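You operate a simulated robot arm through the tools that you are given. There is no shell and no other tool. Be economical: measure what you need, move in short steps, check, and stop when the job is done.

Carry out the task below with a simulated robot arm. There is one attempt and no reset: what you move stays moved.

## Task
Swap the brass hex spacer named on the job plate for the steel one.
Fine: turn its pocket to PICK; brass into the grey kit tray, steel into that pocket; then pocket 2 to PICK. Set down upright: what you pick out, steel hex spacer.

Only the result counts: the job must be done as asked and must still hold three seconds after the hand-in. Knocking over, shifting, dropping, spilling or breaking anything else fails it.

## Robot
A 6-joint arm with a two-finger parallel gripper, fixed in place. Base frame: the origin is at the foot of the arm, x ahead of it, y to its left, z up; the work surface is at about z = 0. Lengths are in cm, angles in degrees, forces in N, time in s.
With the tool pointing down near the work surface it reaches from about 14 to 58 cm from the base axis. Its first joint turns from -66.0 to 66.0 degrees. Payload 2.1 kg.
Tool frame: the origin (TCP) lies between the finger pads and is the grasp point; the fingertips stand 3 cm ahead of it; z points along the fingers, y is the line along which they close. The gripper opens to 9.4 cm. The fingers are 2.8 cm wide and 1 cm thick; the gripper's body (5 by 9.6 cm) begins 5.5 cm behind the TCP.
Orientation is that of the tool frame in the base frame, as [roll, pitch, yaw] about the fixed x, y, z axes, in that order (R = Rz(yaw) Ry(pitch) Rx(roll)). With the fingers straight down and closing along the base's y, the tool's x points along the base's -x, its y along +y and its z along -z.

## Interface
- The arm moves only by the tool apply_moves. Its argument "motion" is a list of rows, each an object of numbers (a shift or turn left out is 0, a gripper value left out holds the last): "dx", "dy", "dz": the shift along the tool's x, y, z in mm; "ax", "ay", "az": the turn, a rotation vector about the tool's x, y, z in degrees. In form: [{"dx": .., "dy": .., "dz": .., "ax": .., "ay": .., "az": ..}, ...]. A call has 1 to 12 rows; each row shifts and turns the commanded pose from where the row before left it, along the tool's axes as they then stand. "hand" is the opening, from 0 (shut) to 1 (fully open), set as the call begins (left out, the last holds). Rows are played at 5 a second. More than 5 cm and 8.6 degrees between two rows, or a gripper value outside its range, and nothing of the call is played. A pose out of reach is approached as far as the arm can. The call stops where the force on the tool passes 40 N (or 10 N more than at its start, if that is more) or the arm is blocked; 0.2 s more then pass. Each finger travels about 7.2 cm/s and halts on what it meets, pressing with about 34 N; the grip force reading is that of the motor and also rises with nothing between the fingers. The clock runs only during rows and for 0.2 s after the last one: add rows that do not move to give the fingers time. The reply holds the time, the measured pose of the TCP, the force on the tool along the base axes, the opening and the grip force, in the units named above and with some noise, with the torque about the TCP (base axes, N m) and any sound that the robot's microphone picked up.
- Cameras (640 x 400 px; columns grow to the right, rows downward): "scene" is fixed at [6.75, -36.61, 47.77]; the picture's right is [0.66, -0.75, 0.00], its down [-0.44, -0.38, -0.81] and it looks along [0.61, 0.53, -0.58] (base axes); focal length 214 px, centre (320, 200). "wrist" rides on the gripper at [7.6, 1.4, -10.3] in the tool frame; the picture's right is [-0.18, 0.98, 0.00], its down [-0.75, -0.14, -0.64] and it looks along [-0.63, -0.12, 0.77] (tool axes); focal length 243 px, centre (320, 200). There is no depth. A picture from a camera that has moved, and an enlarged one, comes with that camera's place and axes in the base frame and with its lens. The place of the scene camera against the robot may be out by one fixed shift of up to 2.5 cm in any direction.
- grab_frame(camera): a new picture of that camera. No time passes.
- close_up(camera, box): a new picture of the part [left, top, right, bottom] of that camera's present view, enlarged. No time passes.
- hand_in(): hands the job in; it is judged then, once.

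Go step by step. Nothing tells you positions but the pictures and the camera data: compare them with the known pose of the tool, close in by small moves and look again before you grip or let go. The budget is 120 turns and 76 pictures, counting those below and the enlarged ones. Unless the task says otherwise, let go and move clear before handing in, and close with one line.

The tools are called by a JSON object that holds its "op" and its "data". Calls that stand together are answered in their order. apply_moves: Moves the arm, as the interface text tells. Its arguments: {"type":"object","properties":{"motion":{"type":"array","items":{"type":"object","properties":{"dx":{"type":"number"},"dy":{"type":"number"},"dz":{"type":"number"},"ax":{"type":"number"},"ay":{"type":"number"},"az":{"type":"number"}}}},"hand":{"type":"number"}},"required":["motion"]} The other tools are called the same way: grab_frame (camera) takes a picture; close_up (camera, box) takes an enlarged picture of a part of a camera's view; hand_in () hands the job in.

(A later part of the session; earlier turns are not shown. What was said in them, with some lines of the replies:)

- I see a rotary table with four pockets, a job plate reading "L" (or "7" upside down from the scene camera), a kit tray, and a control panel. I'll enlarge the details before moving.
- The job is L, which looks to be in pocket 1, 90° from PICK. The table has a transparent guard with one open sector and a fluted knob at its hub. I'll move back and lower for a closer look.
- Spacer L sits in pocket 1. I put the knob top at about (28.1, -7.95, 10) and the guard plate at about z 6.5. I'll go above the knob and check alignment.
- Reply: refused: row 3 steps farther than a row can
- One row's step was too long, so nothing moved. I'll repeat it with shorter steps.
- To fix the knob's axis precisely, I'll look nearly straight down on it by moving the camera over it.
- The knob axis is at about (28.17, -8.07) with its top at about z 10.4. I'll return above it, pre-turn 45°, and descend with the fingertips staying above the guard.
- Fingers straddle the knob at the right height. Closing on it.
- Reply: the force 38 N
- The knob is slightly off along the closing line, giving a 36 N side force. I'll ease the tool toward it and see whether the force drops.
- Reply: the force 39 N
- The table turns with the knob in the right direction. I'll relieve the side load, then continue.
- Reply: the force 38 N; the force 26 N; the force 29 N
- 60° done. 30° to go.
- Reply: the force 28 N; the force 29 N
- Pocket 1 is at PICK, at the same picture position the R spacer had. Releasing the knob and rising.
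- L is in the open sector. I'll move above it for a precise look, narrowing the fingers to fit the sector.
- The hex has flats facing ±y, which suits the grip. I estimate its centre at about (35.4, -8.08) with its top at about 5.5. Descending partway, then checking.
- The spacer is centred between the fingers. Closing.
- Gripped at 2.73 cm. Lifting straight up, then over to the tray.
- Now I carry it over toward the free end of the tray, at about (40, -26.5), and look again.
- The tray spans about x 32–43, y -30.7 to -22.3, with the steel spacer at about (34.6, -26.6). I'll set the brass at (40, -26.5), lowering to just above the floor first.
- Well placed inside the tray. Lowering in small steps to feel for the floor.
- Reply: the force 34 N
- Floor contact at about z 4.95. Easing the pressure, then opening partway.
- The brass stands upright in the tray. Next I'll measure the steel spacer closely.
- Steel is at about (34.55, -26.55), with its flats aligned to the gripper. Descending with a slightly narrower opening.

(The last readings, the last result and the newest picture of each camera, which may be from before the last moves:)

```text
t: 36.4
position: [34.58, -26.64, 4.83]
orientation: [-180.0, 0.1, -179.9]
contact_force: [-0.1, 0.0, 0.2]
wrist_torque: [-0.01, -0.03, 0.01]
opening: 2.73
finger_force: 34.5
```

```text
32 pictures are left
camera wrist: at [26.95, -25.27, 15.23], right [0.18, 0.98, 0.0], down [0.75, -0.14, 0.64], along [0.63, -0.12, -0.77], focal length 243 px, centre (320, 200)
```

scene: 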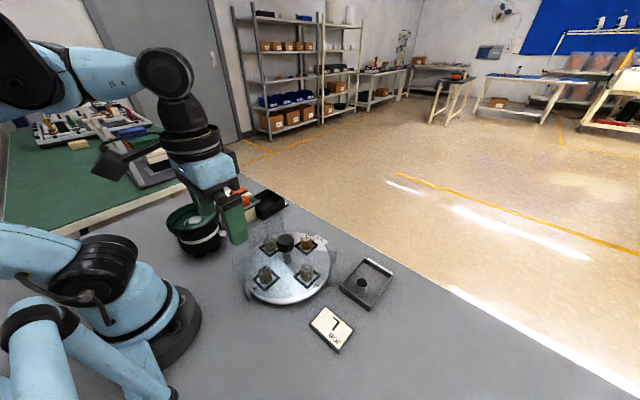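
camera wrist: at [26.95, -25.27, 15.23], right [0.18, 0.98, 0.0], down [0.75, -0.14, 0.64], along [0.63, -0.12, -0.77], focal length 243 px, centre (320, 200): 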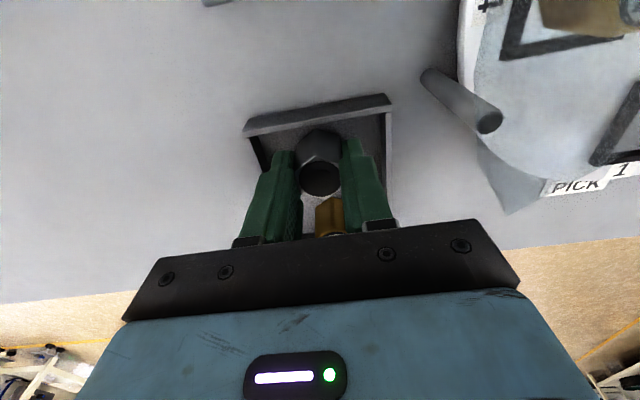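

Steel gripped. Lifting and carrying it to above the pocket.

{"op": "apply_moves", "data": {"motion": [{"dz": -15}, {"dz": -35}, {"dz": -35}, {"dz": -35}, {"dy": 40, "dx": -3}, {"dy": 40, "dx": -3.2}, {"dy": 40}, {"dy": 40}, {"dy": 25.2}, {}]}}

{"op": "grab_frame", "data": {"camera": "wrist"}}

{"op": "close_up", "data": {"camera": "wrist", "box": [260, 50, 380, 200]}}

```text
t: 38.6
position: [35.22, -8.13, 16.86]
orientation: [180.0, 0.1, 180.0]
contact_force: [-0.6, -0.3, -1.5]
wrist_torque: [-0.04, -0.01, 0.0]
opening: 2.74
finger_force: 34.0
```

```text
31 pictures are left
camera wrist: at [27.5, -6.72, 27.16], right [0.18, 0.98, 0.0], down [0.75, -0.14, 0.64], along [0.63, -0.12, -0.77], focal length 243 px, centre (320, 200)
```

wrist: 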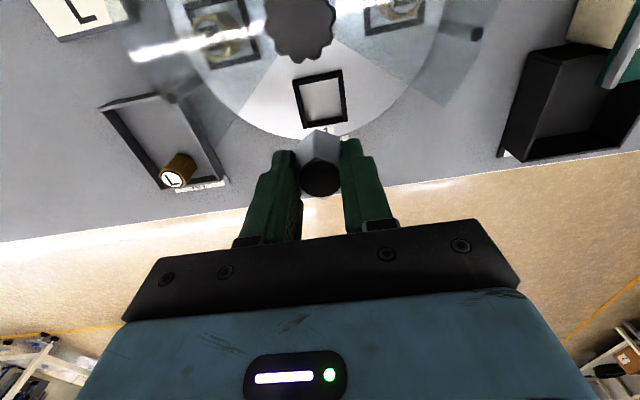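

```text
2.67 times, centred on (320, 125) of wrist
camera zoom: at [27.5, -6.72, 27.16], right [0.18, 0.98, 0.0], down [0.75, -0.14, 0.64], along [0.63, -0.12, -0.77], focal length 647 px, centre (320, 400)
```

zoom: 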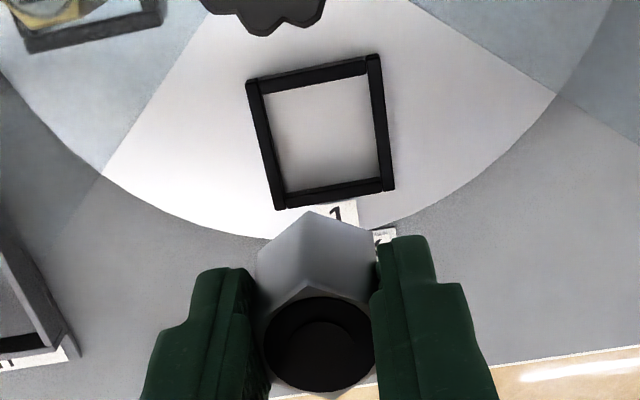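

The steel sits in the hand just as the brass did, and I'm directly above the pocket at the same TCP pose. Descending most of the way.

{"op": "apply_moves", "data": {"motion": [{"dz": 30}, {"dz": 30}, {"dz": 25}, {}]}}

{"op": "grab_frame", "data": {"camera": "wrist"}}

{"op": "close_up", "data": {"camera": "scene", "box": [260, 200, 360, 280]}}

```text
t: 39.6
position: [35.16, -8.15, 8.25]
orientation: [179.9, 0.2, -179.9]
contact_force: [0.5, -0.1, -1.2]
wrist_torque: [-0.01, 0.02, 0.0]
opening: 2.71
finger_force: 33.7
```

```text
29 pictures are left
camera wrist: at [27.52, -6.76, 18.65], right [0.18, 0.98, 0.0], down [0.75, -0.14, 0.64], along [0.63, -0.12, -0.77], focal length 243 px, centre (320, 200)
```

wrist: 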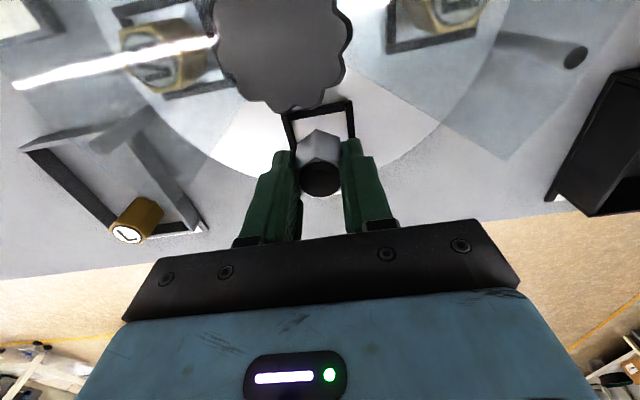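

```text
5.00 times, centred on (310, 240) of scene
camera zoom: at [6.75, -36.61, 47.77], right [0.66, -0.75, 0.0], down [-0.44, -0.38, -0.81], along [0.61, 0.53, -0.58], focal length 1072 px, centre (370, 0)
```

zoom: 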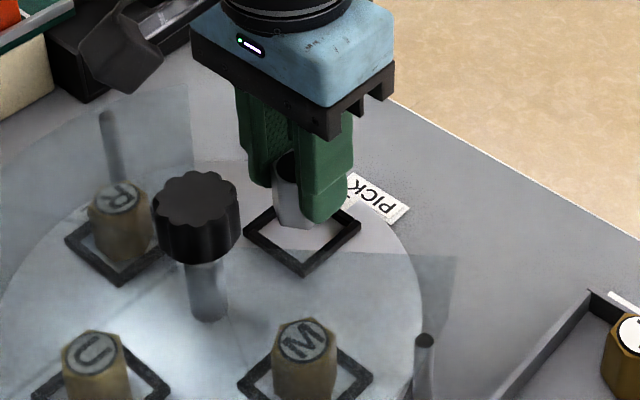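

{"op": "apply_moves", "data": {"motion": [{"dz": 6}, {"dz": 6}, {"dz": 2}, {}]}}

{"op": "close_up", "data": {"camera": "wrist", "box": [260, 80, 380, 210]}}

{"op": "close_up", "data": {"camera": "scene", "box": [280, 215, 350, 270]}}

```text
t: 40.6
position: [35.17, -8.09, 7.02]
orientation: [180.0, 0.0, -180.0]
contact_force: [-0.4, -0.1, -2.0]
wrist_torque: [0.01, -0.02, -0.01]
opening: 2.75
finger_force: 33.7
```

```text
3.08 times, centred on (320, 145) of wrist
camera zoom: at [27.48, -6.8, 17.29], right [0.18, 0.98, 0.0], down [0.75, -0.14, 0.64], along [0.63, -0.12, -0.77], focal length 746 px, centre (320, 369)
```

zoom: 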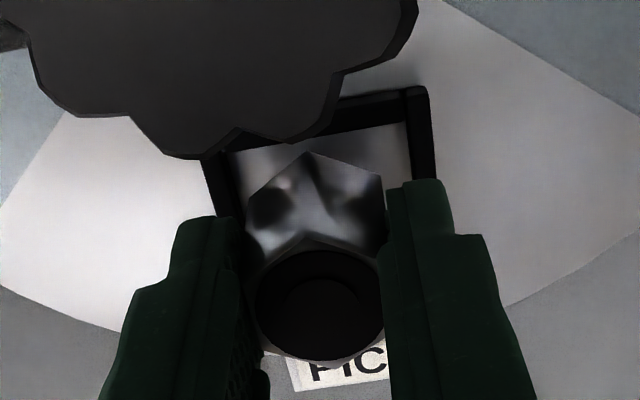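

```text
7.27 times, centred on (315, 242) of scene
camera zoom: at [6.75, -36.62, 47.77], right [0.66, -0.75, 0.0], down [-0.44, -0.38, -0.81], along [0.61, 0.53, -0.58], focal length 1560 px, centre (356, -109)
```

zoom: 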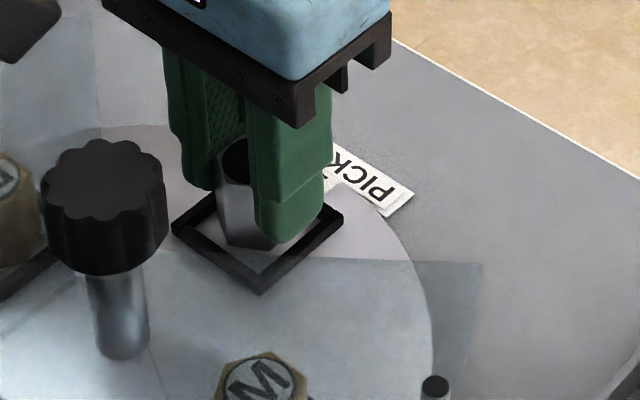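

{"op": "apply_moves", "data": {"motion": [{"dz": 2}, {"dz": 1.5}, {"dz": 1}, {}]}}

```text
t: 41.6
position: [35.38, -8.04, 6.52]
orientation: [179.9, 0.1, -180.0]
contact_force: [-0.1, -0.7, -1.6]
wrist_torque: [0.0, 0.01, -0.02]
opening: 2.72
finger_force: 34.4
```

{"op": "apply_moves", "data": {"motion": [{"dz": 0.7}, {"dz": 0.7}, {}]}}

```text
t: 42.4
position: [35.27, -8.1, 6.44]
orientation: [-180.0, 0.2, 179.9]
contact_force: [0.4, 0.3, -1.6]
wrist_torque: [-0.02, -0.04, -0.01]
opening: 2.72
finger_force: 33.9
```

{"op": "apply_moves", "data": {"motion": [{"dz": 0.7}, {"dz": 0.7}, {}]}}

```text
t: 43.2
position: [35.32, -8.13, 6.37]
orientation: [-180.0, 0.1, 180.0]
contact_force: [-4.3, 0.8, 26.6]
wrist_torque: [0.01, 0.12, 0.01]
opening: 2.75
finger_force: 33.8
```

Seated on the pocket floor. Relieving the pressure and releasing.

{"op": "apply_moves", "data": {"motion": [{"dz": -0.7}, {}]}}

{"op": "apply_moves", "data": {"hand": 0.43, "motion": [{}, {}, {}]}}

{"op": "apply_moves", "data": {"motion": [{"dz": -15}, {"dz": -30}, {"dz": -30}, {"dz": -30}, {}]}}

{"op": "grab_frame", "data": {"camera": "wrist"}}

{"op": "close_up", "data": {"camera": "scene", "box": [260, 200, 360, 280]}}

```text
t: 43.8
position: [35.32, -8.1, 6.3]
orientation: [-179.9, 0.1, -180.0]
contact_force: [0.2, -0.4, -1.6]
wrist_torque: [0.01, 0.0, -0.01]
opening: 2.71
finger_force: 33.9
```

```text
t: 44.6
position: [35.41, -8.02, 6.4]
orientation: [180.0, 0.1, -179.9]
contact_force: [-0.6, 0.0, -0.9]
wrist_torque: [0.01, 0.02, -0.01]
opening: 4.05
finger_force: 0.0
```

```text
t: 45.8
position: [35.26, -8.03, 16.82]
orientation: [180.0, 0.1, 179.9]
contact_force: [0.0, 0.7, -0.1]
wrist_torque: [0.01, 0.02, -0.03]
opening: 4.0
finger_force: 0.0
```

```text
25 pictures are left
camera wrist: at [27.5, -6.75, 27.2], right [0.18, 0.98, 0.0], down [0.75, -0.14, 0.64], along [0.63, -0.12, -0.77], focal length 243 px, centre (320, 200)
```

wrist: 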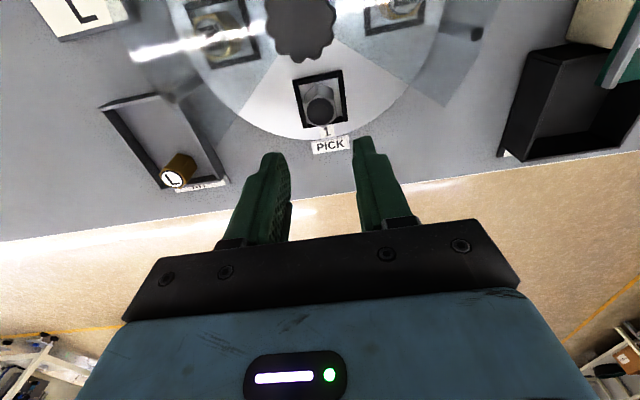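

```text
5.00 times, centred on (310, 240) of scene
camera zoom: at [6.75, -36.61, 47.77], right [0.66, -0.75, 0.0], down [-0.44, -0.38, -0.81], along [0.61, 0.53, -0.58], focal length 1072 px, centre (370, 0)
```

zoom: 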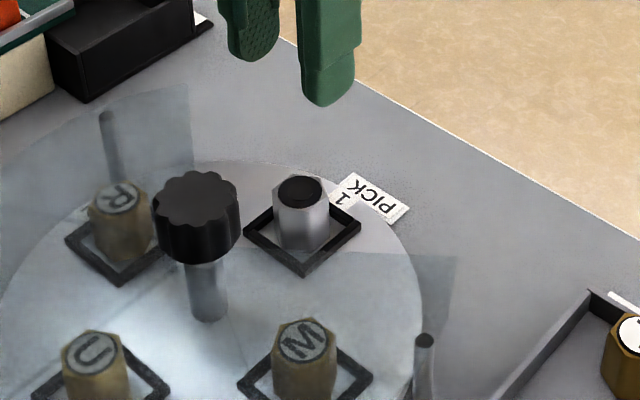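

Steel is seated in pocket 1. Now I go back to the knob, pre-turned the other way, to bring pocket 2 to PICK.

{"op": "apply_moves", "data": {"hand": 0.8, "motion": [{"dx": 35}, {"dx": 35.1}, {"az": -7.5}, {"az": -7.5}, {"az": -7.5}, {"az": -7.5}, {"az": -7.5}, {"az": -7.5}, {"dz": 20}, {"dz": 20}, {"dz": 19}, {}]}}

{"op": "grab_frame", "data": {"camera": "wrist"}}

```text
t: 48.4
position: [28.32, -8.14, 10.85]
orientation: [-179.9, 0.2, -135.0]
contact_force: [-0.5, 0.0, -0.5]
wrist_torque: [0.0, 0.02, 0.02]
opening: 7.52
finger_force: 0.1
```

```text
23 pictures are left
camera wrist: at [21.72, -12.56, 21.2], right [-0.56, 0.83, 0.0], down [0.63, 0.43, 0.64], along [0.53, 0.36, -0.77], focal length 243 px, centre (320, 200)
```

wrist: 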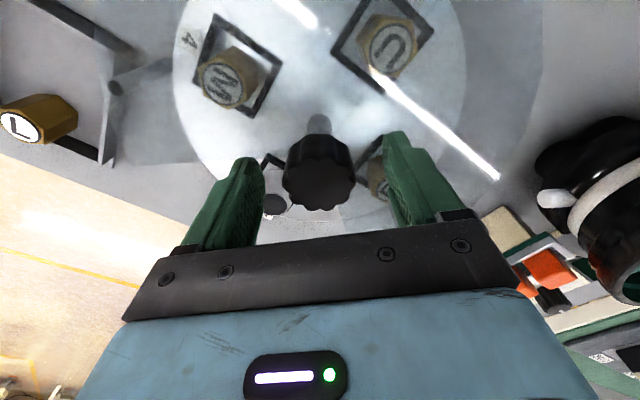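

{"op": "apply_moves", "data": {"hand": 0, "motion": [{}, {}, {}, {}]}}

```text
t: 49.4
position: [28.31, -8.27, 10.91]
orientation: [-179.7, 0.1, -135.1]
contact_force: [15.1, -13.8, -13.9]
wrist_torque: [0.08, 0.24, -0.1]
opening: 4.14
finger_force: 45.2
```

{"op": "apply_moves", "data": {"motion": [{"dy": -1}, {"dy": -0.4}, {}]}}

```text
t: 50.2
position: [28.39, -8.17, 10.96]
orientation: [179.9, 0.0, -135.0]
contact_force: [-2.9, -4.4, -8.5]
wrist_torque: [-0.12, -0.77, -0.19]
opening: 4.1
finger_force: 45.0
```

Balanced. Turning clockwise now.

{"op": "apply_moves", "data": {"motion": [{"az": 4}, {"az": 5}, {"az": 6}, {}]}}

```text
t: 51.2
position: [28.25, -8.05, 10.96]
orientation: [179.9, 0.0, -150.0]
contact_force: [-13.8, 15.1, -3.1]
wrist_torque: [-0.6, 0.03, 0.05]
opening: 4.13
finger_force: 45.4
```

{"op": "apply_moves", "data": {"motion": [{"dy": 0.9}, {"az": 5}, {"az": 5}, {"az": 5}, {}]}}

```text
t: 52.4
position: [28.24, -8.03, 10.79]
orientation: [179.8, 0.1, -165.0]
contact_force: [-12.6, 20.5, -7.3]
wrist_torque: [-0.48, 0.04, 0.03]
opening: 4.12
finger_force: 44.9
```

{"op": "apply_moves", "data": {"motion": [{"dy": 1.2}, {"az": 5}, {"az": 5}, {"az": 5}, {}]}}

{"op": "close_up", "data": {"camera": "scene", "box": [220, 190, 350, 310]}}

```text
t: 53.6
position: [28.26, -8.03, 10.93]
orientation: [-180.0, 0.1, 179.9]
contact_force: [-4.8, 20.3, -9.5]
wrist_torque: [-0.55, 0.83, 0.04]
opening: 4.12
finger_force: 44.7
```

```text
3.33 times, centred on (285, 250) of scene
camera zoom: at [6.76, -36.61, 47.77], right [0.66, -0.75, 0.0], down [-0.44, -0.38, -0.81], along [0.61, 0.53, -0.58], focal length 715 px, centre (437, 33)
```

zoom: 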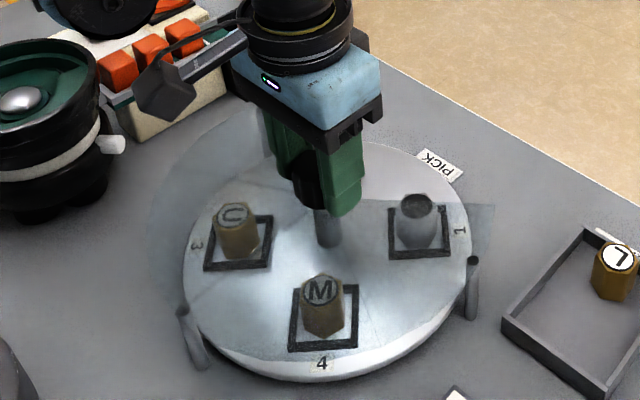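

Halfway there. Continuing.

{"op": "apply_moves", "data": {"motion": [{"dy": 1.2}, {"az": 5}, {"az": 5}, {"az": 5}, {}]}}

```text
t: 54.8
position: [28.16, -7.95, 10.82]
orientation: [-179.9, 0.1, 164.8]
contact_force: [-11.2, 3.2, -0.8]
wrist_torque: [0.6, 0.15, -0.03]
opening: 4.14
finger_force: 44.5
```

{"op": "apply_moves", "data": {"motion": [{"dx": 0.5}, {"az": 5}, {"az": 5}, {"az": 5}, {}]}}

```text
t: 56.0
position: [28.29, -7.86, 10.89]
orientation: [179.9, 0.2, 149.9]
contact_force: [2.5, 10.8, -3.9]
wrist_torque: [-0.95, 0.04, 0.0]
opening: 4.13
finger_force: 44.8
```

{"op": "apply_moves", "data": {"motion": [{"dy": 0.5}, {"az": 5}, {"az": 5}, {"az": 5}, {}]}}

{"op": "close_up", "data": {"camera": "scene", "box": [220, 190, 350, 310]}}

```text
t: 57.2
position: [28.31, -7.73, 10.94]
orientation: [179.8, 0.2, 134.9]
contact_force: [19.6, 11.8, -23.6]
wrist_torque: [-0.62, 0.05, 0.03]
opening: 4.12
finger_force: 45.2
```

```text
3.33 times, centred on (285, 250) of scene
camera zoom: at [6.76, -36.62, 47.76], right [0.66, -0.75, 0.0], down [-0.44, -0.38, -0.81], along [0.61, 0.53, -0.58], focal length 715 px, centre (437, 33)
```

zoom: 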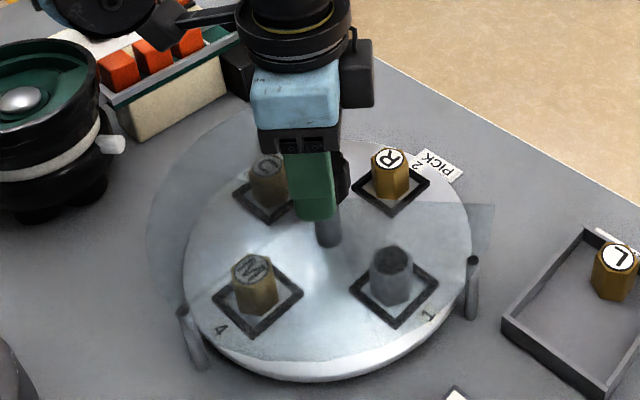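

Pocket 2 is back at PICK. Relieving the side load, then releasing and rising clear.

{"op": "apply_moves", "data": {"motion": [{"dy": 1.2}, {}]}}

{"op": "apply_moves", "data": {"hand": 0.9, "motion": [{}, {}, {}, {"dz": -20}, {"dz": -35}, {"dz": -40}, {"dz": -40}, {}]}}

{"op": "close_up", "data": {"camera": "scene", "box": [220, 200, 410, 320]}}

{"op": "grab_frame", "data": {"camera": "wrist"}}

```text
t: 57.8
position: [28.27, -7.91, 10.82]
orientation: [180.0, 0.1, 134.8]
contact_force: [8.3, -3.1, -16.7]
wrist_torque: [0.46, -0.92, -0.01]
opening: 4.1
finger_force: 44.8
```

```text
t: 59.6
position: [28.37, -7.78, 24.43]
orientation: [179.9, 0.1, 135.0]
contact_force: [-0.4, -0.4, 0.9]
wrist_torque: [0.0, -0.01, 0.02]
opening: 8.47
finger_force: 0.0
```

```text
3.33 times, centred on (315, 260) of scene
camera zoom: at [6.75, -36.61, 47.77], right [0.66, -0.75, 0.0], down [-0.44, -0.38, -0.81], along [0.61, 0.53, -0.58], focal length 715 px, centre (337, 0)
```

zoom: 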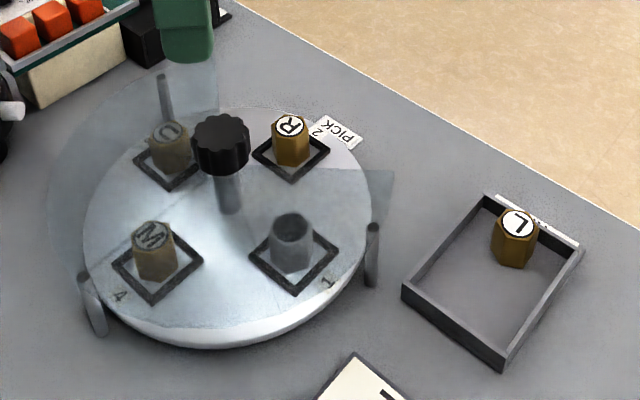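

```text
19 pictures are left
camera wrist: at [23.78, -1.45, 34.7], right [0.83, 0.56, 0.0], down [0.43, -0.63, 0.64], along [0.36, -0.53, -0.77], focal length 243 px, centre (320, 200)
```

wrist: 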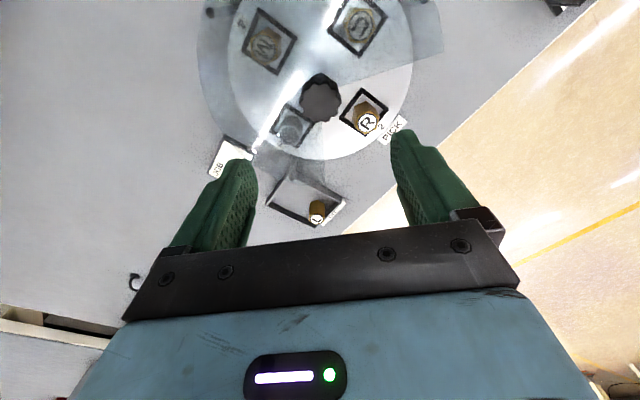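

Pocket 2 is at PICK, the steel stands in pocket 1, the brass L stands in the kit tray, and the arm is clear. Handing in.

{"op": "hand_in", "data": {}}

```text
The job is handed in.
```

The job is handed in: brass spacer L stands upright in the grey kit tray, the steel spacer stands upright in pocket 1, pocket 2 is at PICK, and nothing else looked disturbed in the last pictures.
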